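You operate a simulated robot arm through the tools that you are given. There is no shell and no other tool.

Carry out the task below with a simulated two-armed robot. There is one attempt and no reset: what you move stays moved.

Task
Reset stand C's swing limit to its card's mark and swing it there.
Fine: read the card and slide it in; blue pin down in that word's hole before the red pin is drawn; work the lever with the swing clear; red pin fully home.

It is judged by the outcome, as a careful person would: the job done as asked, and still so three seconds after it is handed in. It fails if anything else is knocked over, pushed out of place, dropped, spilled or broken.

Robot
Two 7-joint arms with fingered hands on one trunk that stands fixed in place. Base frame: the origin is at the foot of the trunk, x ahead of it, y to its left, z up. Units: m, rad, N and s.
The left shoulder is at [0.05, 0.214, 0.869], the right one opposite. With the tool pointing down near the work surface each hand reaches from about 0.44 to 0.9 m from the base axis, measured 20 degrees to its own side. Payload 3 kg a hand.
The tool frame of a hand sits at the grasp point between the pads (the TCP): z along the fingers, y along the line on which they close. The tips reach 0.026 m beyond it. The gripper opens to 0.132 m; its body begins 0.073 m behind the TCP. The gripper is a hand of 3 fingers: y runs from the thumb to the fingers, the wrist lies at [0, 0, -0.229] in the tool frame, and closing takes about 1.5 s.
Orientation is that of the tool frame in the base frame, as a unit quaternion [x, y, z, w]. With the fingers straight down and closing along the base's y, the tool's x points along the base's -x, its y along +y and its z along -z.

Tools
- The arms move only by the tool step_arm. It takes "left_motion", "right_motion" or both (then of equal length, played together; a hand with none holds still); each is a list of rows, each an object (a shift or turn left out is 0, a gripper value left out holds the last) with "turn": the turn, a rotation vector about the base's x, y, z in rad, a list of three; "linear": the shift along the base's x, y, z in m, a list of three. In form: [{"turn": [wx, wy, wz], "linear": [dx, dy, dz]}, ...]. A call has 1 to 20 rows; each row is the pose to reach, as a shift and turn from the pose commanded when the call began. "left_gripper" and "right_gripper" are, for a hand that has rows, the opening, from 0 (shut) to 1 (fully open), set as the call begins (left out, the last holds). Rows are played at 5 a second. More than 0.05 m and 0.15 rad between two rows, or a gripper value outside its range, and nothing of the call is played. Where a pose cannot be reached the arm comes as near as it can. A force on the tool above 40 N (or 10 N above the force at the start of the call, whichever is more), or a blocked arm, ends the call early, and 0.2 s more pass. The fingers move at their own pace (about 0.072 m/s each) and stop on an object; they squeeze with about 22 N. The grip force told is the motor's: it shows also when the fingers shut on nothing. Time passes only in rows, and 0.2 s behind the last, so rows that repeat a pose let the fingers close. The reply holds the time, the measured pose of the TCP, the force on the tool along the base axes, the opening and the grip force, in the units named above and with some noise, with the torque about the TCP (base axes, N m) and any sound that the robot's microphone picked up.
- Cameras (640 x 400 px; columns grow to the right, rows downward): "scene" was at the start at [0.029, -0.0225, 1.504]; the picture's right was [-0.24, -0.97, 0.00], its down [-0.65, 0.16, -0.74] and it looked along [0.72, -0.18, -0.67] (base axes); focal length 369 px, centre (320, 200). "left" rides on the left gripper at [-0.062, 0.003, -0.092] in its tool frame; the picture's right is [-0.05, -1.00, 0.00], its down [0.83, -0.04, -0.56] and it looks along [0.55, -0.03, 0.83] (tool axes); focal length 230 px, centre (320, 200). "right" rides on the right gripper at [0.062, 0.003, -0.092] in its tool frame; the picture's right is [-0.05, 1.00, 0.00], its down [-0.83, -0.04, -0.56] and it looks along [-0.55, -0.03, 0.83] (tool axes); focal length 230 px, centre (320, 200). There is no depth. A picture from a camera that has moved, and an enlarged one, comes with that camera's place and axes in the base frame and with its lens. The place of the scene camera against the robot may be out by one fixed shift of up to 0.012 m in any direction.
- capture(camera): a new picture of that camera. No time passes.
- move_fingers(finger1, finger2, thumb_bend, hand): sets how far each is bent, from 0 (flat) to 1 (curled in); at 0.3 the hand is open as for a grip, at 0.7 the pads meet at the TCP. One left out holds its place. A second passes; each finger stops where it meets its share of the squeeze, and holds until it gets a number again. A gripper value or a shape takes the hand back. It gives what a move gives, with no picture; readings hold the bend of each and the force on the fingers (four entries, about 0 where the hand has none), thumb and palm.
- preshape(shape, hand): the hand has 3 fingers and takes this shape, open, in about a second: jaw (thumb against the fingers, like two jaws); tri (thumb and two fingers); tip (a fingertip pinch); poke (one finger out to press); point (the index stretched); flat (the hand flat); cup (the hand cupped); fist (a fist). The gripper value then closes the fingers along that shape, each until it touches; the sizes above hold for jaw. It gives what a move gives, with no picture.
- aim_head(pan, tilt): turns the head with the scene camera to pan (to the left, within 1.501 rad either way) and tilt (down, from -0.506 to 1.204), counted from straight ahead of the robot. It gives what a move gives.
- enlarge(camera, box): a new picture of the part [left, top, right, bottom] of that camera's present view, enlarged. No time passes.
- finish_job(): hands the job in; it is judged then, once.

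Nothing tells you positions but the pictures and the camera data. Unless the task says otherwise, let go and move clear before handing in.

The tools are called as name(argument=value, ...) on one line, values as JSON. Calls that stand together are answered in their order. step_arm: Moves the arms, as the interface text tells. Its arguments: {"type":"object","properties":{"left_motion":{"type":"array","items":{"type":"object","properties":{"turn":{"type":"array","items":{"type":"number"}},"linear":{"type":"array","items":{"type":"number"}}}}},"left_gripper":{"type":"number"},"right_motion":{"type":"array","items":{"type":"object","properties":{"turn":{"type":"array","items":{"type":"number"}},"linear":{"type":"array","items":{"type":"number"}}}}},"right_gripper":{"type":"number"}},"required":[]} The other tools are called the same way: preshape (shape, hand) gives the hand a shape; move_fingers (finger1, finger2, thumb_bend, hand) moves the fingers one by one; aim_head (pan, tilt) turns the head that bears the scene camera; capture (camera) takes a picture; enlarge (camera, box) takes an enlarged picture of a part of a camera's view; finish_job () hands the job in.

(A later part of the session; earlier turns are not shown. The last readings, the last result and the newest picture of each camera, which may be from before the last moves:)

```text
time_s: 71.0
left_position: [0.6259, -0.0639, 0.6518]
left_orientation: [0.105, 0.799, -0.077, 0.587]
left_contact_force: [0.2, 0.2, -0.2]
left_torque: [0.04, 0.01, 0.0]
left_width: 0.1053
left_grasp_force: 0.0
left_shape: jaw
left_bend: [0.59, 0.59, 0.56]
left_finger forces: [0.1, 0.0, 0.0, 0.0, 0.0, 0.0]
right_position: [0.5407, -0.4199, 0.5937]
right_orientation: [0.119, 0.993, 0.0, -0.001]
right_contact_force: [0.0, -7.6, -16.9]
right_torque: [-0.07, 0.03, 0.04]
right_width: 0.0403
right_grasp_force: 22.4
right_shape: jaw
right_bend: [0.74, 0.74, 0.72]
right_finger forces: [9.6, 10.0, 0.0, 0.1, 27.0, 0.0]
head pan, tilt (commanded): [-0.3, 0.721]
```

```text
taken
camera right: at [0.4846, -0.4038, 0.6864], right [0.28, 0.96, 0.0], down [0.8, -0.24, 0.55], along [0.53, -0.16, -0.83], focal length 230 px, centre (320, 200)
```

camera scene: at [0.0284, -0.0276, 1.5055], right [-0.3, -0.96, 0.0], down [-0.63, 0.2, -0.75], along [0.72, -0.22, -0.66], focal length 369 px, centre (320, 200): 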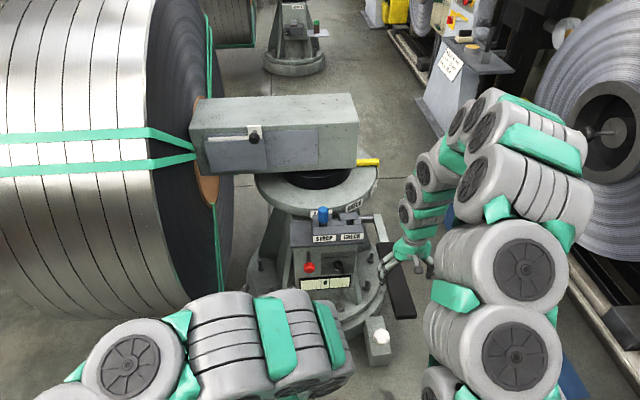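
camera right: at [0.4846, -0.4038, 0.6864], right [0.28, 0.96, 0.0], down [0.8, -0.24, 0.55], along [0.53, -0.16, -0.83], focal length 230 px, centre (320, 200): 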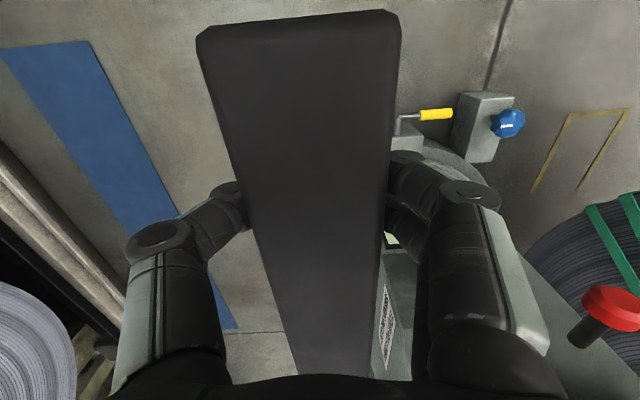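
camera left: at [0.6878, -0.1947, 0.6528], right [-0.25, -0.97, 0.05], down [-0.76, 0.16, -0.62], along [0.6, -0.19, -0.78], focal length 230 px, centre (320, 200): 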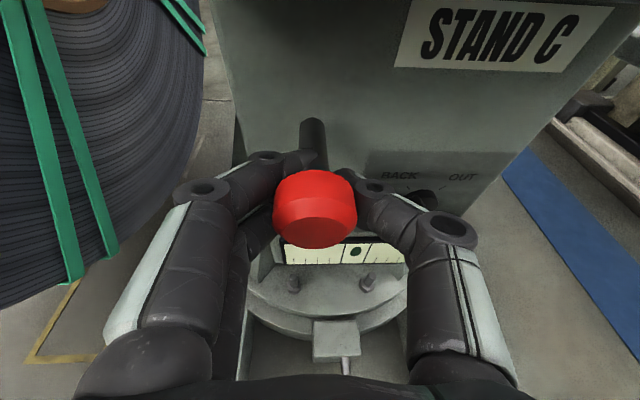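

Gripped. I'll start pushing the lever down along its arc, a few degrees first, watching force and the pointer.

step_arm(right_motion=[{"linear": [0.0012, -0.0003, -0.0133], "turn": [-0.0094, -0.0427, 0]}, {"linear": [0.0027, -0.0006, -0.0267], "turn": [-0.0188, -0.0853, 0]}])

capture(camera="scene")

```text
time_s: 71.7
left_position: [0.626, -0.064, 0.6527]
left_orientation: [0.105, 0.799, -0.076, 0.587]
left_contact_force: [-0.5, -0.2, 0.4]
left_torque: [0.05, -0.03, 0.0]
left_width: 0.1054
left_grasp_force: 0.1
left_shape: jaw
left_bend: [0.59, 0.59, 0.56]
left_finger forces: [0.0, 0.0, 0.0, 0.0, 0.1, 0.1]
right_position: [0.5451, -0.4238, 0.5687]
right_orientation: [0.119, 0.992, -0.003, 0.042]
right_contact_force: [-9.6, -4.3, 0.9]
right_torque: [-0.15, 0.1, -0.05]
right_width: 0.0392
right_grasp_force: 22.4
right_shape: jaw
right_bend: [0.75, 0.75, 0.75]
right_finger forces: [6.7, 7.2, 0.0, 0.0, 22.0, 0.0]
head pan, tilt (commanded): [-0.3, 0.721]
```

```text
taken
camera scene: at [0.0283, -0.0276, 1.5055], right [-0.3, -0.96, 0.0], down [-0.63, 0.2, -0.75], along [0.72, -0.22, -0.66], focal length 369 px, centre (320, 200)
```

scene: 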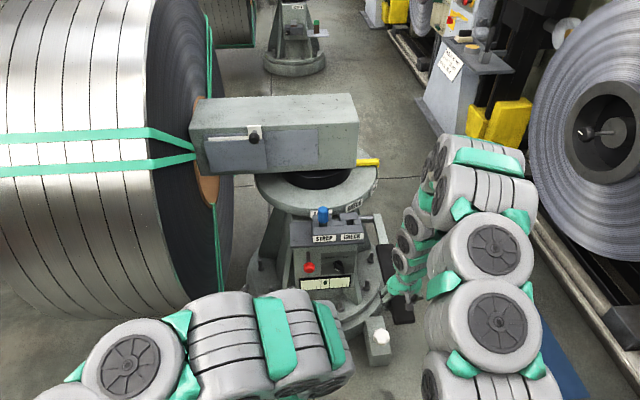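

The lever moves easily and nothing has swung yet. Continuing down 15° more.

step_arm(right_motion=[{"linear": [0.005, -0.0011, -0.0263], "turn": [-0.0188, -0.0853, 0]}, {"linear": [0.0122, -0.0027, -0.0522], "turn": [-0.0375, -0.1705, 0]}, {"linear": [0.0216, -0.0048, -0.0772], "turn": [-0.0563, -0.2558, 0]}])

capture(camera="scene")

capture(camera="right")

```text
time_s: 72.5
left_position: [0.6265, -0.0643, 0.6526]
left_orientation: [0.105, 0.799, -0.076, 0.587]
left_contact_force: [0.2, -0.4, -0.2]
left_torque: [-0.03, 0.0, 0.03]
left_width: 0.1054
left_grasp_force: 0.1
left_shape: jaw
left_bend: [0.59, 0.59, 0.56]
left_finger forces: [0.1, 0.0, 0.0, 0.0, 0.0, 0.0]
right_position: [0.5667, -0.4294, 0.4932]
right_orientation: [0.118, 0.978, -0.018, 0.172]
right_contact_force: [-25.0, 3.1, -4.5]
right_torque: [0.07, -0.06, 0.03]
right_width: 0.0362
right_grasp_force: 22.2
right_shape: jaw
right_bend: [0.75, 0.75, 0.76]
right_finger forces: [9.2, 10.0, 0.1, 0.0, 21.4, 0.1]
head pan, tilt (commanded): [-0.3, 0.721]
```

```text
taken
camera scene: at [0.0282, -0.0276, 1.5055], right [-0.3, -0.96, 0.0], down [-0.63, 0.2, -0.75], along [0.72, -0.22, -0.66], focal length 369 px, centre (320, 200)
```

scene: 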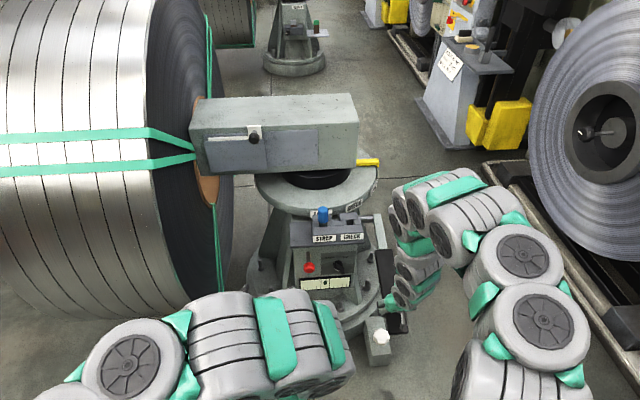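

```text
taken
camera right: at [0.4809, -0.4068, 0.5586], right [0.28, 0.96, 0.02], down [0.56, -0.19, 0.81], along [0.78, -0.21, -0.59], focal length 230 px, centre (320, 200)
```

right: 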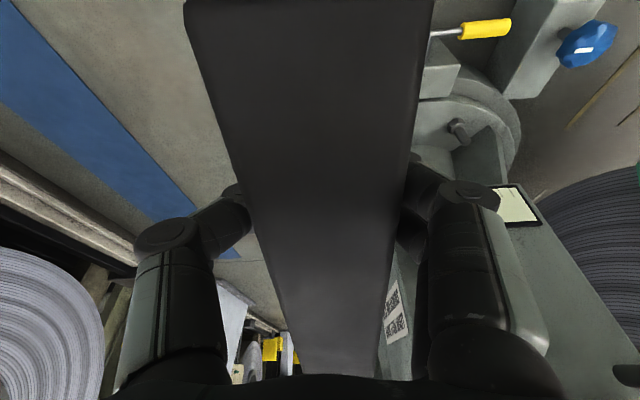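

No swing yet at about 20°; the hand is running slightly ahead of the arc, so I'll correct by a few millimetres and keep going down.

step_arm(right_motion=[{"linear": [-0.004, 0.0009, 0.0], "turn": [0, 0, 0]}, {"linear": [0.0066, -0.0015, -0.0242], "turn": [-0.0188, -0.0853, 0]}, {"linear": [0.0191, -0.0042, -0.0471], "turn": [-0.0375, -0.1705, 0]}])

enlarge(camera="scene", box=[180, 80, 436, 330])

```text
time_s: 73.2
left_position: [0.6274, -0.0645, 0.6515]
left_orientation: [0.104, 0.799, -0.076, 0.588]
left_contact_force: [-1.0, 0.0, 0.4]
left_torque: [0.02, 0.0, 0.0]
left_width: 0.1055
left_grasp_force: 0.0
left_shape: jaw
left_bend: [0.59, 0.59, 0.56]
left_finger forces: [0.0, 0.0, 0.0, 0.0, 0.0, 0.0]
right_position: [0.5885, -0.434, 0.4469]
right_orientation: [0.114, 0.959, -0.026, 0.259]
right_contact_force: [-1.9, -0.6, 3.0]
right_torque: [-0.13, -0.01, -0.04]
right_width: 0.023
right_grasp_force: 22.1
right_shape: jaw
right_bend: [0.77, 0.77, 0.76]
right_finger forces: [1.8, 2.9, 0.0, 0.0, 6.1, 0.0]
head pan, tilt (commanded): [-0.3, 0.721]
```

```text
1.60 times, centred on (308, 205) of scene
camera zoom: at [0.0284, -0.0276, 1.5055], right [-0.3, -0.96, 0.0], down [-0.63, 0.19, -0.75], along [0.72, -0.22, -0.66], focal length 590 px, centre (339, 192)
```

zoom: 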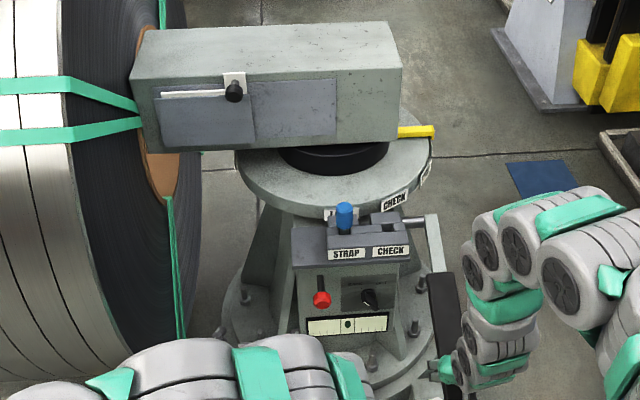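

capture(camera="right")

enlarge(camera="scene", box=[350, 205, 446, 330])

```text
taken
camera right: at [0.4937, -0.4083, 0.4949], right [0.27, 0.96, 0.04], down [0.42, -0.15, 0.9], along [0.87, -0.23, -0.44], focal length 230 px, centre (320, 200)
```

right: 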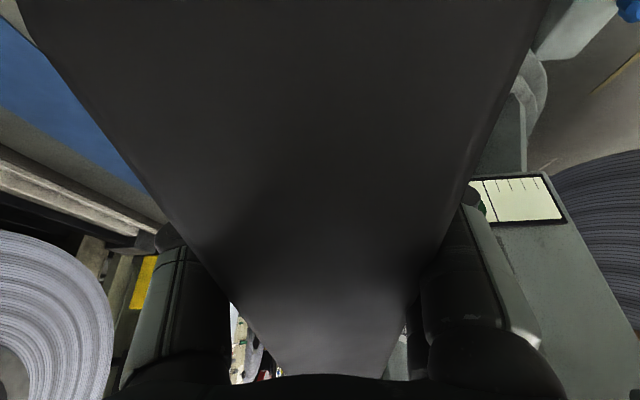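

```text
3.20 times, centred on (398, 268) of scene
camera zoom: at [0.0284, -0.0276, 1.5055], right [-0.3, -0.96, 0.0], down [-0.63, 0.19, -0.75], along [0.72, -0.22, -0.66], focal length 1180 px, centre (70, -16)
```

zoom: 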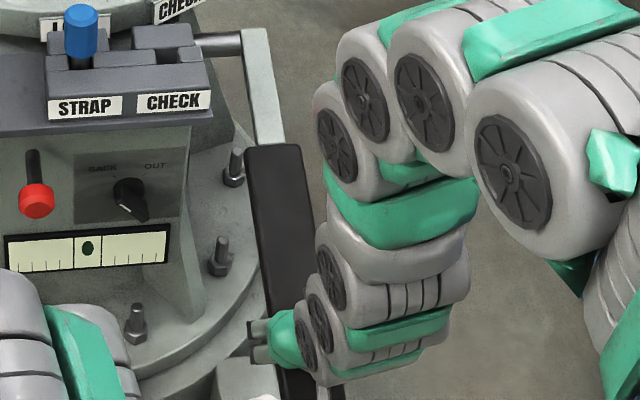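

The fingers have wrapped right under the grip with the palm on top - secure for pushing. Continuing down the arc.

step_arm(right_motion=[{"linear": [0.0154, -0.0034, -0.0218], "turn": [-0.0188, -0.0853, 0]}, {"linear": [0.0326, -0.0072, -0.042], "turn": [-0.0375, -0.1705, 0]}])

enlarge(camera="scene", box=[180, 80, 436, 330])

```text
time_s: 73.6
left_position: [0.6258, -0.0641, 0.6515]
left_orientation: [0.104, 0.799, -0.076, 0.588]
left_contact_force: [-0.2, -0.2, 0.4]
left_torque: [0.05, -0.03, -0.01]
left_width: 0.1053
left_grasp_force: 0.2
left_shape: jaw
left_bend: [0.59, 0.59, 0.56]
left_finger forces: [0.1, 0.0, 0.0, 0.0, 0.0, 0.1]
right_position: [0.5923, -0.4341, 0.4405]
right_orientation: [0.112, 0.956, -0.027, 0.271]
right_contact_force: [-24.7, 12.7, 60.7]
right_torque: [0.01, 0.52, -0.11]
right_width: 0.0259
right_grasp_force: 21.7
right_shape: jaw
right_bend: [0.77, 0.77, 0.76]
right_finger forces: [18.8, 19.7, 0.0, 0.1, 30.6, 0.0]
head pan, tilt (commanded): [-0.3, 0.721]
stopped in row 1 (right hand): the force on the tool passed its limit at 88 N (the readings are from after the stop); the commanded pose is now the measured one
```

```text
1.60 times, centred on (308, 205) of scene
camera zoom: at [0.0275, -0.0269, 1.5055], right [-0.3, -0.96, 0.0], down [-0.63, 0.19, -0.75], along [0.72, -0.22, -0.66], focal length 590 px, centre (339, 192)
```

zoom: 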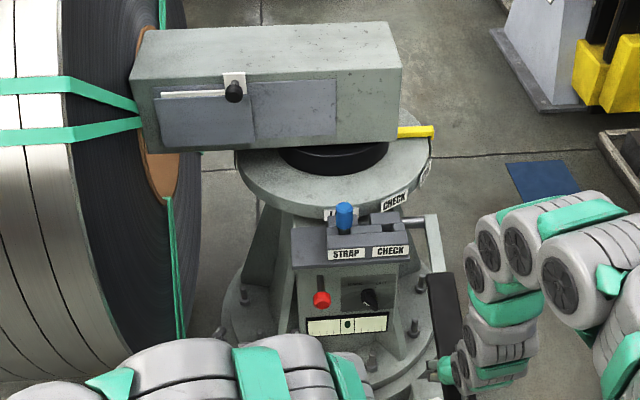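

The lever has come up against something firm at roughly 30° down, with no swing yet. I'll relax the push slightly, wait a moment, and look.

step_arm(right_motion=[{"linear": [0, 0, 0.003]}, {"linear": [0, 0, 0.003]}, {"linear": [0, 0, 0.003]}])

enlarge(camera="scene", box=[180, 80, 436, 330])

enlarge(camera="scene", box=[340, 140, 404, 180])

capture(camera="left")

```text
time_s: 74.4
left_position: [0.6257, -0.0644, 0.6509]
left_orientation: [0.104, 0.799, -0.076, 0.587]
left_contact_force: [1.0, -0.4, -0.5]
left_torque: [0.0, 0.0, 0.01]
left_width: 0.1057
left_grasp_force: 0.1
left_shape: jaw
left_bend: [0.59, 0.59, 0.56]
left_finger forces: [0.0, 0.0, 0.0, 0.0, 0.0, 0.0]
right_position: [0.5919, -0.4346, 0.4438]
right_orientation: [0.113, 0.956, -0.028, 0.271]
right_contact_force: [-10.5, 7.5, 5.1]
right_torque: [-0.33, -0.35, -0.05]
right_width: 0.0256
right_grasp_force: 22.4
right_shape: jaw
right_bend: [0.77, 0.77, 0.76]
right_finger forces: [9.6, 10.6, 0.1, 0.1, 16.4, 0.1]
head pan, tilt (commanded): [-0.3, 0.721]
```

```text
1.60 times, centred on (308, 205) of scene
camera zoom: at [0.0282, -0.0275, 1.5055], right [-0.3, -0.96, 0.0], down [-0.63, 0.2, -0.75], along [0.72, -0.22, -0.66], focal length 590 px, centre (339, 192)
```

zoom: 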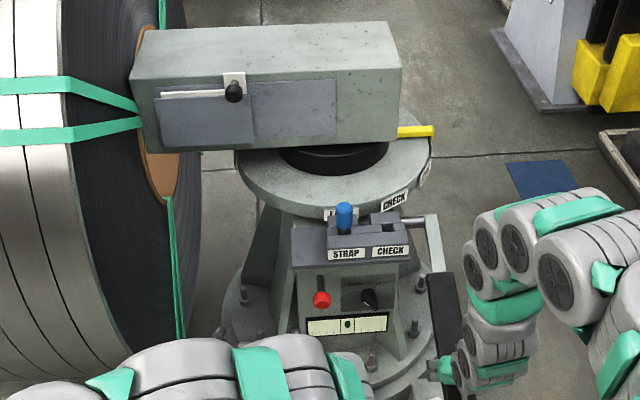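

```text
10.00 times, centred on (372, 160) of scene
camera zoom: at [0.0282, -0.0275, 1.5055], right [-0.3, -0.96, 0.0], down [-0.63, 0.2, -0.75], along [0.72, -0.22, -0.66], focal length 3686 px, centre (-200, 600)
```

zoom: 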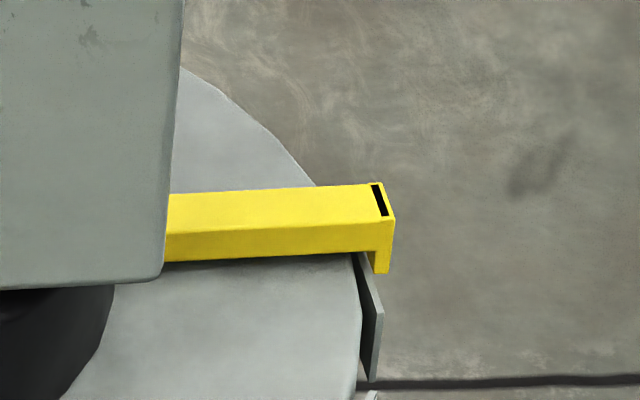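

```text
taken
camera left: at [0.5602, -0.0438, 0.7395], right [-0.24, -0.97, 0.05], down [-0.76, 0.16, -0.63], along [0.6, -0.19, -0.78], focal length 230 px, centre (320, 200)
```

left: 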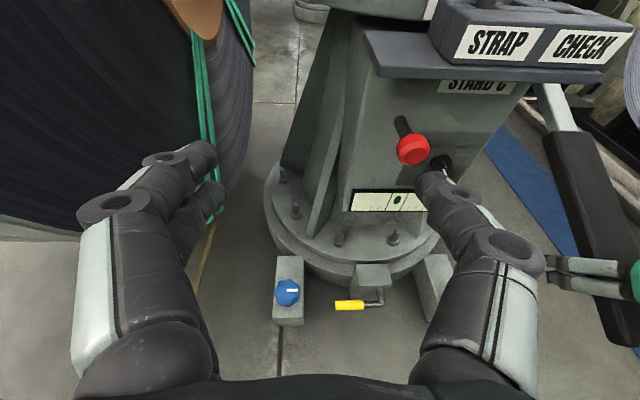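

The pointer hasn't moved. Before forcing anything I'll re-check: the side label, the lever's position and the pins.

capture(camera="right")

enlarge(camera="left", box=[380, 0, 640, 180])

enlarge(camera="left", box=[520, 80, 640, 340])

enlarge(camera="scene", box=[284, 180, 380, 280])

```text
taken
camera right: at [0.496, -0.409, 0.4893], right [0.27, 0.96, 0.04], down [0.39, -0.15, 0.91], along [0.88, -0.23, -0.42], focal length 230 px, centre (320, 200)
```

right: 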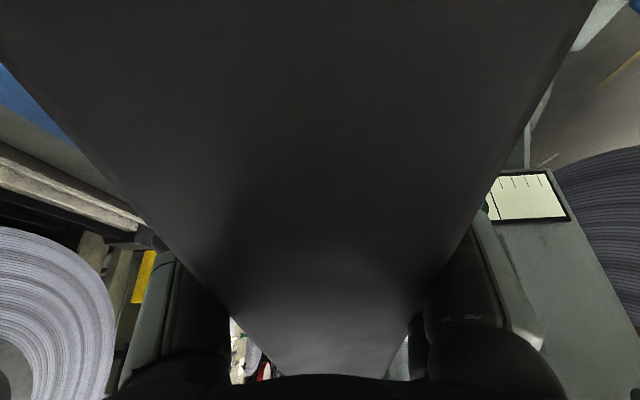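

```text
2.22 times, centred on (510, 90) of left
camera zoom: at [0.5602, -0.0438, 0.7395], right [-0.24, -0.97, 0.05], down [-0.76, 0.16, -0.63], along [0.6, -0.19, -0.78], focal length 511 px, centre (-102, 444)
```

zoom: 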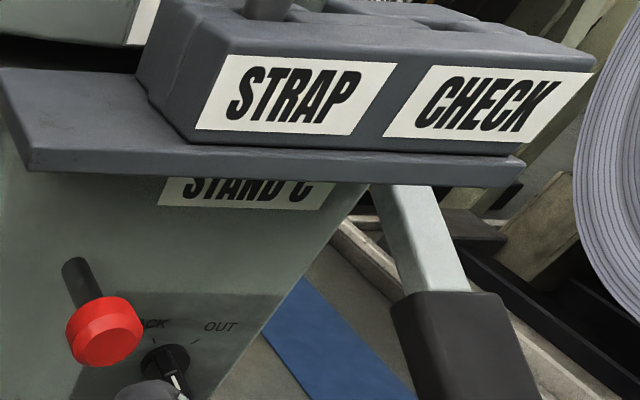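

```text
1.54 times, centred on (580, 210) of left
camera zoom: at [0.5602, -0.0438, 0.7395], right [-0.24, -0.97, 0.05], down [-0.76, 0.16, -0.63], along [0.6, -0.19, -0.78], focal length 354 px, centre (-80, 185)
```

zoom: 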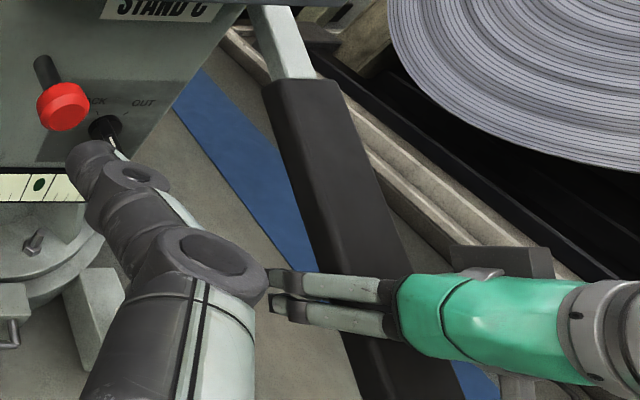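

```text
4.00 times, centred on (332, 230) of scene
camera zoom: at [0.0282, -0.0275, 1.5055], right [-0.3, -0.96, 0.0], down [-0.63, 0.2, -0.75], along [0.72, -0.22, -0.66], focal length 1474 px, centre (272, 80)
```

zoom: 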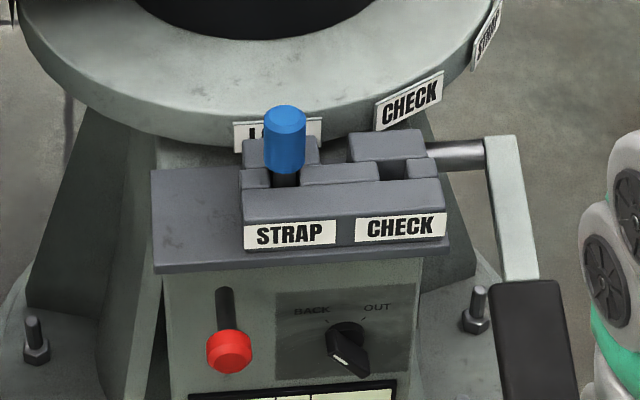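

The label only says fully down swings one step. I'll press once more, gently, to see whether this really is the lever's bottom stop.

step_arm(right_motion=[{"linear": [0.001, 0, -0.004]}, {"linear": [0.002, 0, -0.007]}, {"linear": [0.003, 0, -0.009]}])

enlarge(camera="scene", box=[180, 80, 436, 330])

```text
time_s: 74.7
left_position: [0.6265, -0.064, 0.6527]
left_orientation: [0.105, 0.799, -0.077, 0.588]
left_contact_force: [0.0, -0.4, -0.6]
left_torque: [-0.03, -0.01, 0.0]
left_width: 0.1054
left_grasp_force: 0.0
left_shape: jaw
left_bend: [0.59, 0.59, 0.56]
left_finger forces: [0.0, 0.0, 0.1, 0.0, 0.0, 0.0]
right_position: [0.5927, -0.4351, 0.4414]
right_orientation: [0.112, 0.955, -0.028, 0.272]
right_contact_force: [-18.2, 10.4, 40.2]
right_torque: [-0.05, 0.24, -0.11]
right_width: 0.0256
right_grasp_force: 22.1
right_shape: jaw
right_bend: [0.77, 0.77, 0.76]
right_finger forces: [16.5, 17.1, 0.0, 0.1, 28.1, 0.1]
head pan, tilt (commanded): [-0.3, 0.721]
stopped in row 1 (right hand): the force on the tool passed its limit at 52 N (the readings are from after the stop); the commanded pose is now the measured one
```

```text
1.60 times, centred on (308, 205) of scene
camera zoom: at [0.0278, -0.0272, 1.5055], right [-0.3, -0.96, 0.0], down [-0.63, 0.2, -0.75], along [0.72, -0.22, -0.66], focal length 590 px, centre (339, 192)
```

zoom: 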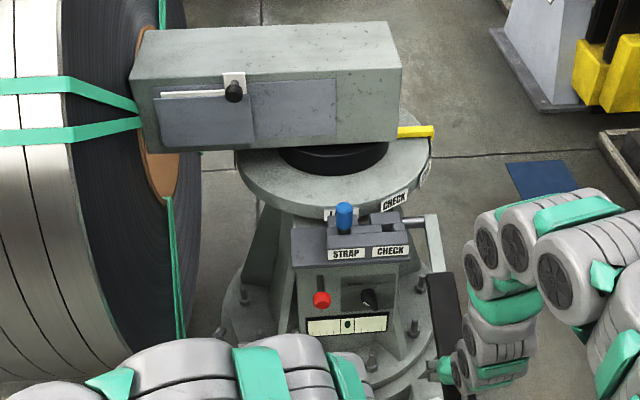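

Before pressing harder I want to rule out the red pin: I eased it back a few millimetres after its stop, so it may not count as fully drawn. First I'll bring the lever back up.

step_arm(right_motion=[{"linear": [-0.0135, 0.003, 0.0229], "turn": [0.0188, 0.0853, 0]}, {"linear": [-0.025, 0.0055, 0.0471], "turn": [0.0375, 0.1705, 0]}, {"linear": [-0.0344, 0.0076, 0.0721], "turn": [0.0563, 0.2558, 0]}, {"linear": [-0.0416, 0.0092, 0.098], "turn": [0.0751, 0.341, 0]}, {"linear": [-0.0466, 0.0103, 0.1243], "turn": [0.0938, 0.4263, 0]}, {"linear": [-0.0493, 0.0109, 0.146], "turn": [0.11, 0.5, 0]}])

capture(camera="scene")

capture(camera="right")

```text
time_s: 75.9
left_position: [0.6256, -0.0654, 0.6527]
left_orientation: [0.105, 0.799, -0.077, 0.587]
left_contact_force: [-0.2, -0.4, 0.0]
left_torque: [0.0, 0.01, 0.0]
left_width: 0.1052
left_grasp_force: 0.0
left_shape: jaw
left_bend: [0.59, 0.59, 0.56]
left_finger forces: [0.0, 0.1, 0.0, 0.0, 0.1, 0.1]
right_position: [0.5481, -0.4227, 0.5582]
right_orientation: [0.082, 0.995, -0.025, 0.06]
right_contact_force: [-3.6, -27.5, -0.2]
right_torque: [1.51, -0.15, 0.13]
right_width: 0.0264
right_grasp_force: 22.3
right_shape: jaw
right_bend: [0.77, 0.77, 0.76]
right_finger forces: [5.9, 0.7, 0.0, 0.1, 29.5, 0.0]
head pan, tilt (commanded): [-0.3, 0.721]
stopped in row 5 (right hand): the force on the tool passed its limit at 63 N (the readings are from after the stop); the commanded pose is now the measured one
```

```text
taken
camera scene: at [0.0283, -0.028, 1.5055], right [-0.3, -0.95, 0.0], down [-0.63, 0.2, -0.75], along [0.72, -0.22, -0.66], focal length 369 px, centre (320, 200)
```

scene: 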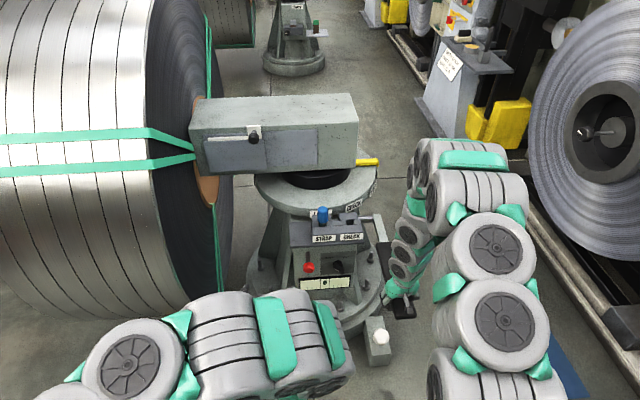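

```text
taken
camera right: at [0.4792, -0.4054, 0.6423], right [0.22, 0.98, -0.03], down [0.74, -0.14, 0.66], along [0.63, -0.17, -0.75], focal length 230 px, centre (320, 200)
```

right: 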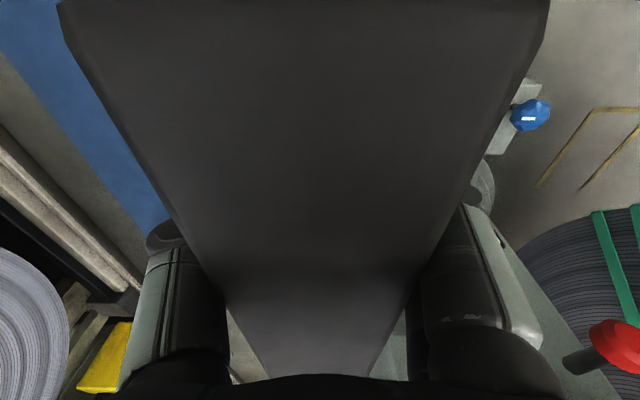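

The lever is back at the top. I'll open the right hand and lift it clear of the grip.

step_arm(right_motion=[{"linear": [0, 0, 0]}, {"linear": [0, 0, 0]}, {"linear": [0, 0, 0]}, {"linear": [0, 0, 0]}, {"linear": [0, 0, 0]}], right_gripper=0.9)

step_arm(right_motion=[{"linear": [0, 0, 0.03]}, {"linear": [0, 0, 0.06]}, {"linear": [-0.01, 0, 0.1]}, {"linear": [-0.02, 0, 0.14]}])

enlarge(camera="scene", box=[340, 200, 468, 330])

capture(camera="right")

```text
time_s: 77.1
left_position: [0.6263, -0.0644, 0.6508]
left_orientation: [0.105, 0.799, -0.077, 0.587]
left_contact_force: [-0.2, 0.1, 0.2]
left_torque: [0.03, -0.01, -0.02]
left_width: 0.1053
left_grasp_force: 0.1
left_shape: jaw
left_bend: [0.59, 0.59, 0.56]
left_finger forces: [0.1, 0.0, 0.0, 0.1, 0.1, 0.1]
right_position: [0.5493, -0.4205, 0.5589]
right_orientation: [0.079, 0.995, -0.024, 0.06]
right_contact_force: [0.6, -0.1, -0.4]
right_torque: [-0.01, -0.04, 0.05]
right_width: 0.1186
right_grasp_force: 0.1
right_shape: jaw
right_bend: [0.48, 0.48, 0.44]
right_finger forces: [0.0, 0.0, 0.0, 0.0, 0.0, 0.1]
head pan, tilt (commanded): [-0.3, 0.721]
```

```text
time_s: 78.1
left_position: [0.6264, -0.0649, 0.6507]
left_orientation: [0.105, 0.799, -0.077, 0.587]
left_contact_force: [0.0, -0.3, -0.3]
left_torque: [-0.02, 0.01, 0.0]
left_width: 0.1055
left_grasp_force: 0.0
left_shape: jaw
left_bend: [0.59, 0.59, 0.56]
left_finger forces: [0.0, 0.0, 0.0, 0.0, 0.0, 0.0]
right_position: [0.5281, -0.4202, 0.6988]
right_orientation: [0.079, 0.995, -0.024, 0.061]
right_contact_force: [0.2, 0.6, -0.6]
right_torque: [0.02, -0.02, -0.02]
right_width: 0.1185
right_grasp_force: 0.1
right_shape: jaw
right_bend: [0.48, 0.48, 0.44]
right_finger forces: [0.0, 0.1, 0.0, 0.1, 0.0, 0.0]
head pan, tilt (commanded): [-0.3, 0.721]
```

```text
3.08 times, centred on (404, 265) of scene
camera zoom: at [0.0283, -0.0275, 1.5055], right [-0.3, -0.96, 0.0], down [-0.63, 0.2, -0.75], along [0.72, -0.22, -0.66], focal length 1134 px, centre (62, 0)
```

zoom: 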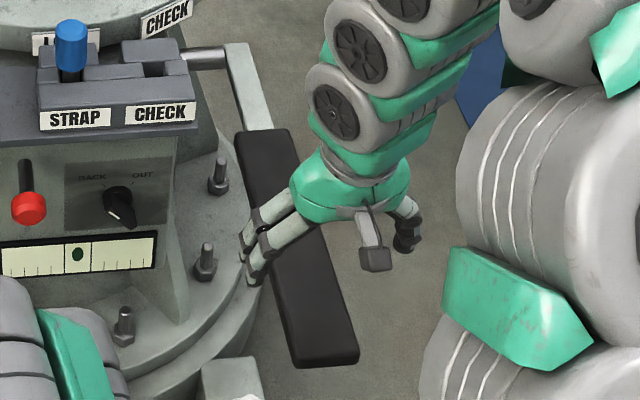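

```text
taken
camera right: at [0.459, -0.4031, 0.7817], right [0.21, 0.98, -0.03], down [0.74, -0.14, 0.66], along [0.64, -0.16, -0.75], focal length 230 px, centre (320, 200)
```

right: 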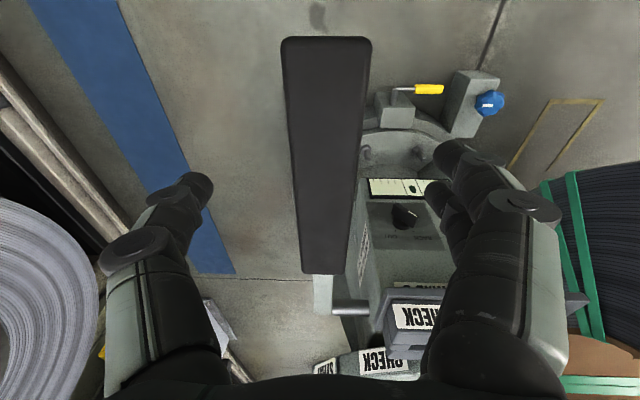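

The lever is back at its start position. Now I'll re-grip the red pin with the left hand along the same path as before.

step_arm(left_motion=[{"linear": [0.005, -0.04, -0.02]}, {"linear": [0.01, -0.08, -0.04]}, {"linear": [0.014, -0.12, -0.055]}, {"linear": [0.042, -0.128, -0.064]}, {"linear": [0.07, -0.135, -0.0725]}, {"linear": [0.097, -0.1425, -0.081]}, {"linear": [0.125, -0.15, -0.09]}])

capture(camera="left")

```text
time_s: 79.7
left_position: [0.7548, -0.2142, 0.5625]
left_orientation: [0.106, 0.799, -0.077, 0.587]
left_contact_force: [-0.1, 0.1, 0.2]
left_torque: [-0.03, -0.01, -0.02]
left_width: 0.1053
left_grasp_force: 0.0
left_shape: jaw
left_bend: [0.59, 0.59, 0.56]
left_finger forces: [0.1, 0.1, 0.0, 0.0, 0.0, 0.1]
right_position: [0.5286, -0.4207, 0.6989]
right_orientation: [0.08, 0.995, -0.025, 0.06]
right_contact_force: [0.2, 0.0, 0.0]
right_torque: [0.02, -0.03, 0.02]
right_width: 0.1184
right_grasp_force: 0.0
right_shape: jaw
right_bend: [0.48, 0.48, 0.44]
right_finger forces: [0.1, 0.0, 0.0, 0.0, 0.0, 0.1]
head pan, tilt (commanded): [-0.3, 0.721]
```

```text
taken
camera left: at [0.6891, -0.1934, 0.6502], right [-0.24, -0.97, 0.05], down [-0.76, 0.16, -0.63], along [0.6, -0.19, -0.78], focal length 230 px, centre (320, 200)
```

left: 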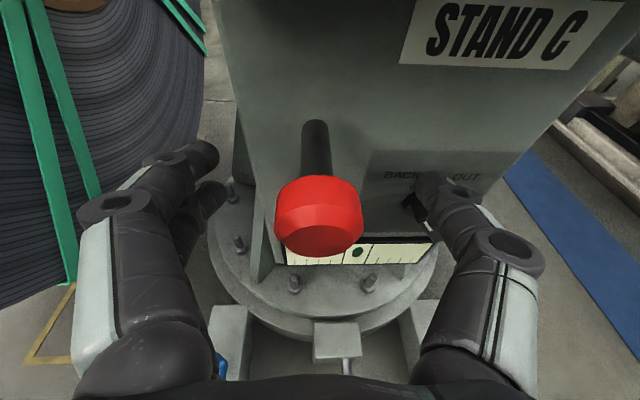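

Re-gripping behind the head and pulling gently to its outer stop, then I'll release without easing back.

step_arm(left_motion=[{"linear": [0, 0, 0.001]}, {"linear": [0, 0, 0.001]}, {"linear": [0, 0, 0.001]}, {"linear": [0, 0, 0.001]}, {"linear": [0, 0, 0.001]}, {"linear": [0, 0, 0.001]}, {"linear": [0, 0, 0.001]}], left_gripper=0.0)

step_arm(left_motion=[{"linear": [-0.002, 0.0004, 0]}, {"linear": [-0.004, 0.0009, 0]}, {"linear": [-0.006, 0.0013, 0]}, {"linear": [-0.008, 0.0017, 0]}])

enlarge(camera="left", box=[240, 80, 400, 260])

```text
time_s: 81.3
left_position: [0.7543, -0.2137, 0.5633]
left_orientation: [0.105, 0.799, -0.077, 0.587]
left_contact_force: [9.6, -3.6, -7.7]
left_torque: [0.02, -0.01, -0.02]
left_width: 0.0018
left_grasp_force: 21.5
left_shape: jaw
left_bend: [0.71, 0.68, 0.75]
left_finger forces: [10.8, 8.5, 0.0, 0.0, 22.8, 0.0]
right_position: [0.5304, -0.4209, 0.6973]
right_orientation: [0.079, 0.995, -0.025, 0.062]
right_contact_force: [-0.4, -0.4, -0.9]
right_torque: [-0.01, 0.01, 0.0]
right_width: 0.1188
right_grasp_force: 0.0
right_shape: jaw
right_bend: [0.48, 0.48, 0.44]
right_finger forces: [0.0, 0.0, 0.1, 0.0, 0.1, 0.0]
head pan, tilt (commanded): [-0.3, 0.721]
```

```text
time_s: 81.8
left_position: [0.7535, -0.2129, 0.5644]
left_orientation: [0.104, 0.799, -0.077, 0.587]
left_contact_force: [29.2, -12.9, -19.1]
left_torque: [0.04, 0.03, -0.05]
left_width: 0.0006
left_grasp_force: 21.5
left_shape: jaw
left_bend: [0.71, 0.68, 0.74]
left_finger forces: [12.5, 12.4, 0.0, 0.0, 27.3, 0.1]
right_position: [0.5282, -0.4208, 0.697]
right_orientation: [0.079, 0.995, -0.025, 0.061]
right_contact_force: [0.5, 0.2, 0.1]
right_torque: [-0.01, -0.03, -0.03]
right_width: 0.1185
right_grasp_force: 0.0
right_shape: jaw
right_bend: [0.48, 0.48, 0.44]
right_finger forces: [0.1, 0.1, 0.0, 0.0, 0.1, 0.0]
head pan, tilt (commanded): [-0.3, 0.721]
stopped in row 2 (left hand): the force on the tool passed its limit at 44 N (the readings are from after the stop); the commanded pose is now the measured one
```

```text
2.22 times, centred on (320, 170) of left
camera zoom: at [0.6866, -0.1926, 0.6517], right [-0.24, -0.97, 0.05], down [-0.76, 0.16, -0.63], along [0.6, -0.19, -0.78], focal length 511 px, centre (320, 267)
```

zoom: 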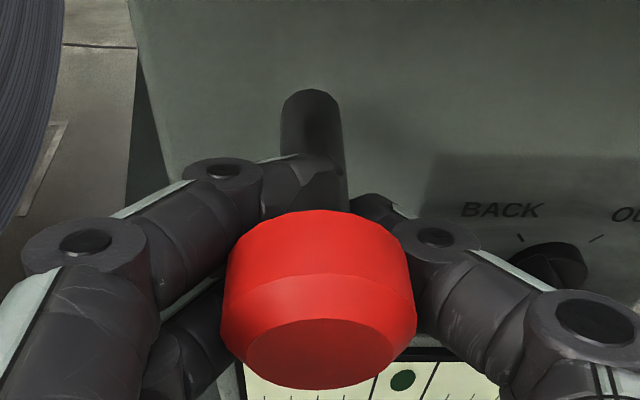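

The red pin is already at its outer stop, so it is fully drawn. On reflection, the lever only went about 20° - my hand slid down its grip and I pushed too fast at the end. I'll release the red pin, back the left hand off, then push the lever slowly with the palm on it.

step_arm(left_motion=[{"linear": [0, 0, 0]}, {"linear": [0, 0, 0]}, {"linear": [0, 0, 0]}, {"linear": [0, 0, 0]}, {"linear": [0, 0, 0]}], left_gripper=0.8)

step_arm(left_motion=[{"linear": [-0.028, 0.0075, 0.0088]}, {"linear": [-0.055, 0.015, 0.0175]}, {"linear": [-0.083, 0.022, 0.026]}, {"linear": [-0.111, 0.03, 0.035]}, {"linear": [-0.115, 0.07, 0.05]}, {"linear": [-0.12, 0.11, 0.07]}, {"linear": [-0.125, 0.15, 0.09]}])

enlarge(camera="scene", box=[284, 210, 380, 290])

```text
time_s: 83.0
left_position: [0.7529, -0.2127, 0.565]
left_orientation: [0.104, 0.798, -0.077, 0.588]
left_contact_force: [-0.4, 0.5, 0.1]
left_torque: [-0.02, 0.0, 0.03]
left_width: 0.1053
left_grasp_force: 0.0
left_shape: jaw
left_bend: [0.59, 0.59, 0.56]
left_finger forces: [0.0, 0.0, 0.0, 0.0, 0.0, 0.0]
right_position: [0.5293, -0.4213, 0.6983]
right_orientation: [0.079, 0.995, -0.025, 0.061]
right_contact_force: [0.2, -0.2, -1.1]
right_torque: [-0.01, 0.0, -0.04]
right_width: 0.1188
right_grasp_force: 0.1
right_shape: jaw
right_bend: [0.48, 0.48, 0.44]
right_finger forces: [0.0, 0.0, 0.1, 0.0, 0.1, 0.1]
head pan, tilt (commanded): [-0.3, 0.721]
```

```text
time_s: 84.6
left_position: [0.6293, -0.0611, 0.6535]
left_orientation: [0.104, 0.799, -0.077, 0.588]
left_contact_force: [-0.2, 0.4, 0.2]
left_torque: [0.02, -0.02, 0.0]
left_width: 0.1056
left_grasp_force: 0.0
left_shape: jaw
left_bend: [0.59, 0.59, 0.56]
left_finger forces: [0.1, 0.1, 0.0, 0.0, 0.0, 0.0]
right_position: [0.5291, -0.4211, 0.6988]
right_orientation: [0.08, 0.995, -0.026, 0.062]
right_contact_force: [-0.9, -0.2, 0.7]
right_torque: [0.0, 0.02, -0.03]
right_width: 0.1189
right_grasp_force: 0.0
right_shape: jaw
right_bend: [0.48, 0.48, 0.44]
right_finger forces: [0.1, 0.0, 0.0, 0.1, 0.1, 0.0]
head pan, tilt (commanded): [-0.3, 0.721]
```

```text
5.00 times, centred on (332, 250) of scene
camera zoom: at [0.0284, -0.0275, 1.5055], right [-0.3, -0.96, 0.0], down [-0.63, 0.2, -0.75], along [0.72, -0.22, -0.66], focal length 1843 px, centre (260, -50)
```

zoom: 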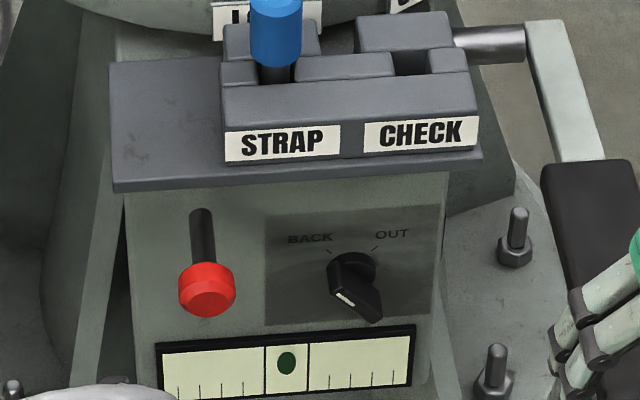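

Everything is still in order. Straightening the right hand over the end of the grip, opening wide, and lowering until the palm rests on the lever.

step_arm(right_motion=[{"linear": [-0.011, 0.004, 0.0], "turn": [0.065, 0.1175, -0.054]}, {"linear": [-0.011, 0.004, -0.04], "turn": [0.065, 0.1175, -0.054]}, {"linear": [-0.011, 0.004, -0.08], "turn": [0.065, 0.1175, -0.054]}, {"linear": [-0.011, 0.004, -0.115], "turn": [0.065, 0.1175, -0.054]}, {"linear": [-0.011, 0.004, -0.135], "turn": [0.065, 0.1175, -0.054]}], right_gripper=0.9)

capture(camera="right")

enlarge(camera="scene", box=[340, 200, 468, 330])

```text
time_s: 85.8
left_position: [0.6288, -0.0617, 0.651]
left_orientation: [0.104, 0.799, -0.076, 0.588]
left_contact_force: [0.4, -0.6, -0.4]
left_torque: [0.02, 0.04, -0.02]
left_width: 0.1052
left_grasp_force: 0.0
left_shape: jaw
left_bend: [0.59, 0.59, 0.56]
left_finger forces: [0.0, 0.0, 0.0, 0.1, 0.0, 0.1]
right_position: [0.516, -0.4146, 0.5607]
right_orientation: [0.106, 0.994, 0.002, -0.002]
right_contact_force: [0.1, -0.8, 0.4]
right_torque: [0.01, 0.05, 0.03]
right_width: 0.1187
right_grasp_force: 0.1
right_shape: jaw
right_bend: [0.48, 0.48, 0.44]
right_finger forces: [0.0, 0.0, 0.1, 0.0, 0.0, 0.0]
head pan, tilt (commanded): [-0.3, 0.721]
```

```text
taken
camera right: at [0.4577, -0.4, 0.6528], right [0.26, 0.97, 0.0], down [0.8, -0.22, 0.55], along [0.53, -0.14, -0.83], focal length 230 px, centre (320, 200)
```

right: 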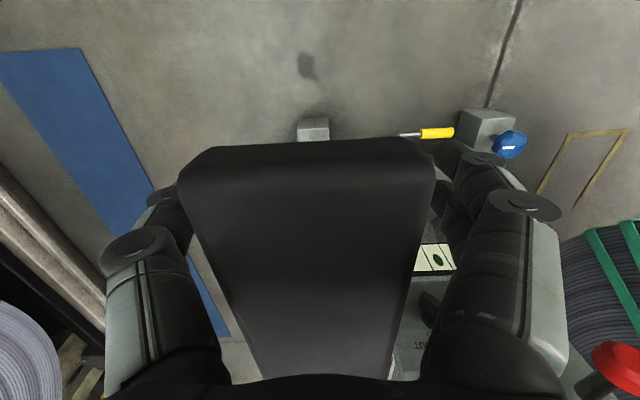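

```text
3.08 times, centred on (404, 265) of scene
camera zoom: at [0.0284, -0.0276, 1.5055], right [-0.3, -0.96, 0.0], down [-0.63, 0.2, -0.75], along [0.72, -0.22, -0.66], focal length 1134 px, centre (62, 0)
```

zoom: 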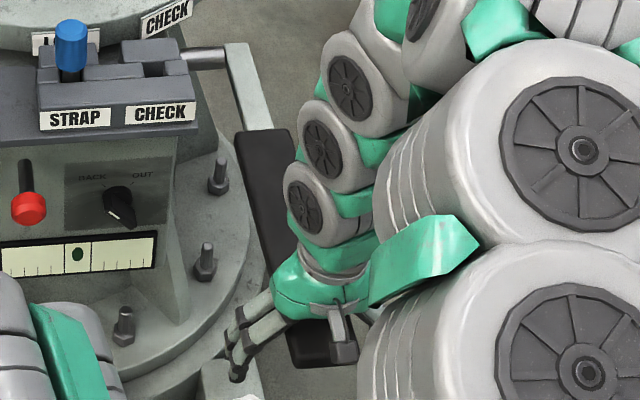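

The hand straddles the grip's end. Lowering slowly to palm contact.

step_arm(right_motion=[{"linear": [0, 0, -0.005]}, {"linear": [0, 0, -0.01]}, {"linear": [0, 0, -0.015]}, {"linear": [0, 0, -0.02]}, {"linear": [0, 0, -0.025]}])

```text
time_s: 87.0
left_position: [0.6282, -0.0621, 0.6515]
left_orientation: [0.105, 0.799, -0.077, 0.587]
left_contact_force: [0.5, -0.6, 0.1]
left_torque: [-0.02, 0.01, 0.04]
left_width: 0.1053
left_grasp_force: 0.1
left_shape: jaw
left_bend: [0.59, 0.59, 0.56]
left_finger forces: [0.1, 0.0, 0.0, 0.0, 0.1, 0.0]
right_position: [0.5178, -0.4173, 0.5395]
right_orientation: [0.106, 0.994, 0.002, 0.0]
right_contact_force: [-0.1, -0.2, 1.8]
right_torque: [-0.02, 0.04, -0.01]
right_width: 0.1185
right_grasp_force: 0.1
right_shape: jaw
right_bend: [0.48, 0.48, 0.44]
right_finger forces: [0.0, 0.1, 0.1, 0.0, 0.8, 0.1]
head pan, tilt (commanded): [-0.3, 0.721]
```

Light contact. I'll close the fingers loosely around the grip and press down along the arc at half the earlier speed.

step_arm(right_motion=[{"linear": [0, 0, 0]}, {"linear": [0, 0, 0]}, {"linear": [0, 0, 0]}, {"linear": [0, 0, 0]}], right_gripper=0.3)

step_arm(right_motion=[{"linear": [0.0034, -0.0007, -0.0143], "turn": [-0.0093, -0.0426, 0]}, {"linear": [0.0075, -0.0016, -0.0285], "turn": [-0.0186, -0.0853, 0]}, {"linear": [0.0121, -0.0026, -0.0425], "turn": [-0.0279, -0.1279, 0]}, {"linear": [0.0174, -0.0038, -0.0562], "turn": [-0.0372, -0.1705, 0]}])

capture(camera="right")

enlarge(camera="scene", box=[180, 80, 436, 330])

```text
time_s: 88.0
left_position: [0.629, -0.0609, 0.6519]
left_orientation: [0.105, 0.799, -0.077, 0.588]
left_contact_force: [0.2, -0.2, 0.8]
left_torque: [0.01, 0.01, 0.0]
left_width: 0.1056
left_grasp_force: 0.1
left_shape: jaw
left_bend: [0.59, 0.59, 0.56]
left_finger forces: [0.0, 0.0, 0.1, 0.0, 0.1, 0.0]
right_position: [0.5182, -0.4165, 0.5373]
right_orientation: [0.107, 0.994, 0.002, -0.001]
right_contact_force: [1.2, 11.7, 1.3]
right_torque: [-0.87, 0.14, -0.12]
right_width: 0.0305
right_grasp_force: 22.0
right_shape: jaw
right_bend: [0.76, 0.77, 0.76]
right_finger forces: [46.5, 36.9, 0.0, 0.1, 72.2, 0.0]
head pan, tilt (commanded): [-0.3, 0.721]
```

```text
time_s: 89.0
left_position: [0.628, -0.0622, 0.6531]
left_orientation: [0.104, 0.799, -0.077, 0.588]
left_contact_force: [-0.4, 0.2, 0.4]
left_torque: [0.01, -0.01, 0.03]
left_width: 0.1053
left_grasp_force: 0.0
left_shape: jaw
left_bend: [0.59, 0.59, 0.56]
left_finger forces: [0.1, 0.0, 0.0, 0.0, 0.0, 0.0]
right_position: [0.533, -0.4202, 0.482]
right_orientation: [0.106, 0.991, -0.008, 0.083]
right_contact_force: [-5.0, 6.2, 1.8]
right_torque: [-0.21, -0.37, -0.09]
right_width: 0.0287
right_grasp_force: 22.0
right_shape: jaw
right_bend: [0.76, 0.77, 0.76]
right_finger forces: [44.1, 35.5, 0.0, 0.0, 71.3, 0.0]
head pan, tilt (commanded): [-0.3, 0.721]
stopped in row 4 (right hand): the force on the tool passed its limit at 42 N (the readings are from after the stop); the commanded pose is now the measured one
```

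```text
taken
camera right: at [0.4606, -0.4014, 0.5613], right [0.26, 0.96, 0.01], down [0.7, -0.2, 0.68], along [0.66, -0.17, -0.73], focal length 230 px, centre (320, 200)
```

right: 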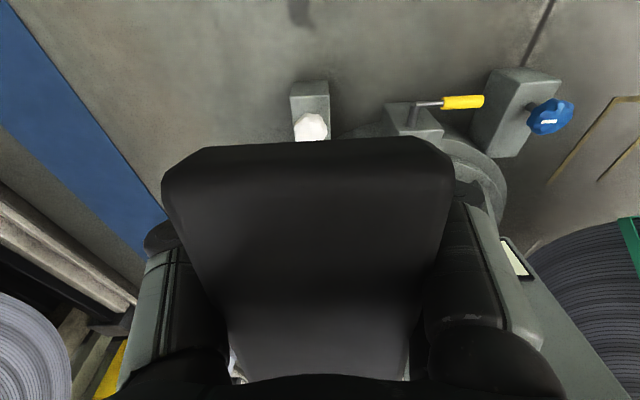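

```text
1.60 times, centred on (308, 205) of scene
camera zoom: at [0.0283, -0.0276, 1.5055], right [-0.3, -0.96, 0.0], down [-0.63, 0.2, -0.75], along [0.72, -0.22, -0.66], focal length 590 px, centre (339, 192)
```

zoom: 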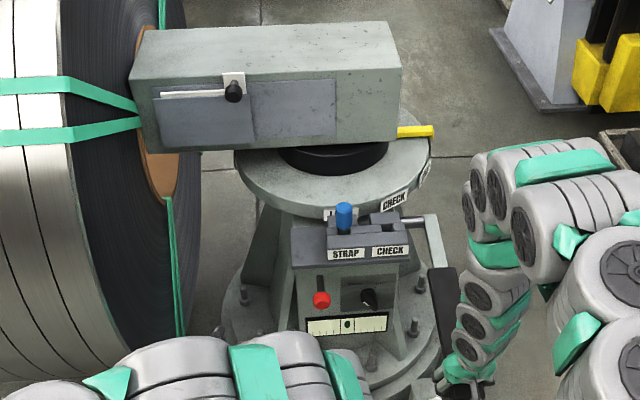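

The force was only momentary - the lever is heavily damped, so it just needs to move slowly. Continuing at about 6°/s.

step_arm(right_motion=[{"linear": [0.0027, -0.0006, -0.0068], "turn": [-0.0047, -0.0213, 0]}, {"linear": [0.0058, -0.0013, -0.0135], "turn": [-0.0094, -0.0426, 0]}, {"linear": [0.009, -0.002, -0.0201], "turn": [-0.0141, -0.0639, 0]}, {"linear": [0.0122, -0.0027, -0.0267], "turn": [-0.0188, -0.0853, 0]}, {"linear": [0.0156, -0.0034, -0.0332], "turn": [-0.0234, -0.1066, 0]}, {"linear": [0.0191, -0.0042, -0.0396], "turn": [-0.0281, -0.1279, 0]}, {"linear": [0.0228, -0.005, -0.046], "turn": [-0.0328, -0.1492, 0]}, {"linear": [0.0266, -0.0058, -0.0523], "turn": [-0.0375, -0.1705, 0]}])

enlarge(camera="scene", box=[180, 80, 436, 330])

```text
time_s: 90.8
left_position: [0.6286, -0.0621, 0.6512]
left_orientation: [0.103, 0.799, -0.076, 0.588]
left_contact_force: [0.3, -0.3, 0.4]
left_torque: [-0.02, -0.01, -0.05]
left_width: 0.1055
left_grasp_force: 0.0
left_shape: jaw
left_bend: [0.59, 0.59, 0.56]
left_finger forces: [0.0, 0.0, 0.1, 0.0, 0.0, 0.1]
right_position: [0.5566, -0.425, 0.4308]
right_orientation: [0.106, 0.981, -0.016, 0.165]
right_contact_force: [-8.6, 1.1, 0.4]
right_torque: [0.26, -0.53, -0.16]
right_width: 0.0281
right_grasp_force: 22.0
right_shape: jaw
right_bend: [0.76, 0.77, 0.76]
right_finger forces: [42.8, 32.7, 0.0, 0.0, 69.4, 0.0]
head pan, tilt (commanded): [-0.3, 0.721]
stopped in row 8 (right hand): the force on the tool passed its limit at 41 N (the readings are from after the stop); the commanded pose is now the measured one
```

```text
1.60 times, centred on (308, 205) of scene
camera zoom: at [0.0283, -0.0276, 1.5055], right [-0.3, -0.96, 0.0], down [-0.63, 0.19, -0.75], along [0.72, -0.22, -0.66], focal length 590 px, centre (339, 192)
```

zoom: 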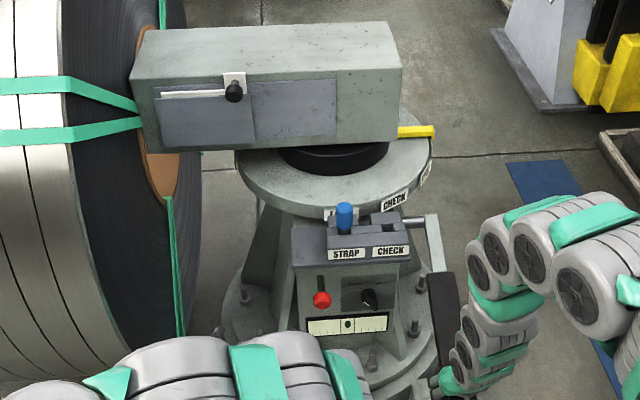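

About 20° down with only small steady force. Continuing more slowly.

step_arm(right_motion=[{"linear": [0.002, -0.0004, -0.003], "turn": [-0.0023, -0.0107, 0]}, {"linear": [0.0039, -0.0009, -0.0061], "turn": [-0.0047, -0.0213, 0]}, {"linear": [0.006, -0.0013, -0.0092], "turn": [-0.007, -0.032, 0]}, {"linear": [0.008, -0.0018, -0.0122], "turn": [-0.0094, -0.0426, 0]}, {"linear": [0.0101, -0.0022, -0.0152], "turn": [-0.0117, -0.0533, 0]}, {"linear": [0.0123, -0.0027, -0.0182], "turn": [-0.0141, -0.0639, 0]}, {"linear": [0.0145, -0.0032, -0.0212], "turn": [-0.0164, -0.0746, 0]}, {"linear": [0.0166, -0.0037, -0.0241], "turn": [-0.0188, -0.0853, 0]}, {"linear": [0.0188, -0.0041, -0.027], "turn": [-0.0211, -0.0959, 0]}, {"linear": [0.021, -0.0046, -0.0299], "turn": [-0.0234, -0.1066, 0]}, {"linear": [0.0233, -0.0051, -0.0328], "turn": [-0.0258, -0.1172, 0]}, {"linear": [0.0256, -0.0056, -0.0356], "turn": [-0.0281, -0.1279, 0]}, {"linear": [0.028, -0.0061, -0.0384], "turn": [-0.0305, -0.1385, 0]}, {"linear": [0.0304, -0.0067, -0.0411], "turn": [-0.0328, -0.1492, 0]}, {"linear": [0.0328, -0.0072, -0.0439], "turn": [-0.0352, -0.1599, 0]}, {"linear": [0.0352, -0.0077, -0.0467], "turn": [-0.0375, -0.1705, 0]}])

enlarge(camera="scene", box=[180, 80, 436, 330])

```text
time_s: 91.4
left_position: [0.628, -0.062, 0.6523]
left_orientation: [0.104, 0.799, -0.077, 0.587]
left_contact_force: [-0.1, -0.2, 0.9]
left_torque: [-0.01, 0.01, -0.03]
left_width: 0.1055
left_grasp_force: 0.0
left_shape: jaw
left_bend: [0.59, 0.59, 0.56]
left_finger forces: [0.1, 0.1, 0.0, 0.0, 0.0, 0.0]
right_position: [0.5583, -0.4262, 0.4247]
right_orientation: [0.104, 0.979, -0.018, 0.172]
right_contact_force: [-19.4, 8.3, 42.5]
right_torque: [0.33, -0.29, -0.41]
right_width: 0.0284
right_grasp_force: 22.1
right_shape: jaw
right_bend: [0.76, 0.77, 0.76]
right_finger forces: [55.3, 39.8, 0.0, 0.0, 85.9, 0.1]
head pan, tilt (commanded): [-0.3, 0.721]
stopped in row 2 (right hand): the force on the tool passed its limit at 57 N (the readings are from after the stop); the commanded pose is now the measured one
```

```text
1.60 times, centred on (308, 205) of scene
camera zoom: at [0.0278, -0.0272, 1.5055], right [-0.3, -0.96, 0.0], down [-0.63, 0.19, -0.75], along [0.72, -0.22, -0.66], focal length 590 px, centre (339, 192)
```

zoom: 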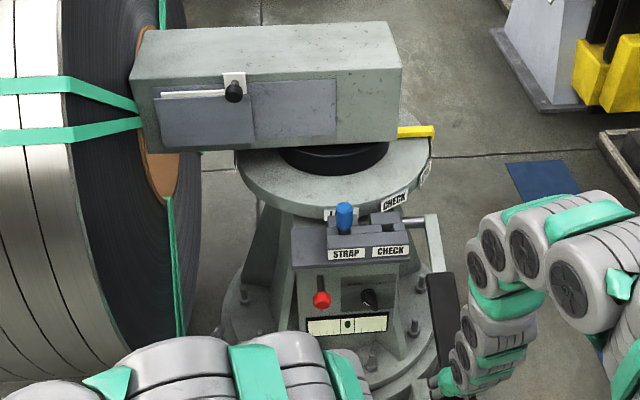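

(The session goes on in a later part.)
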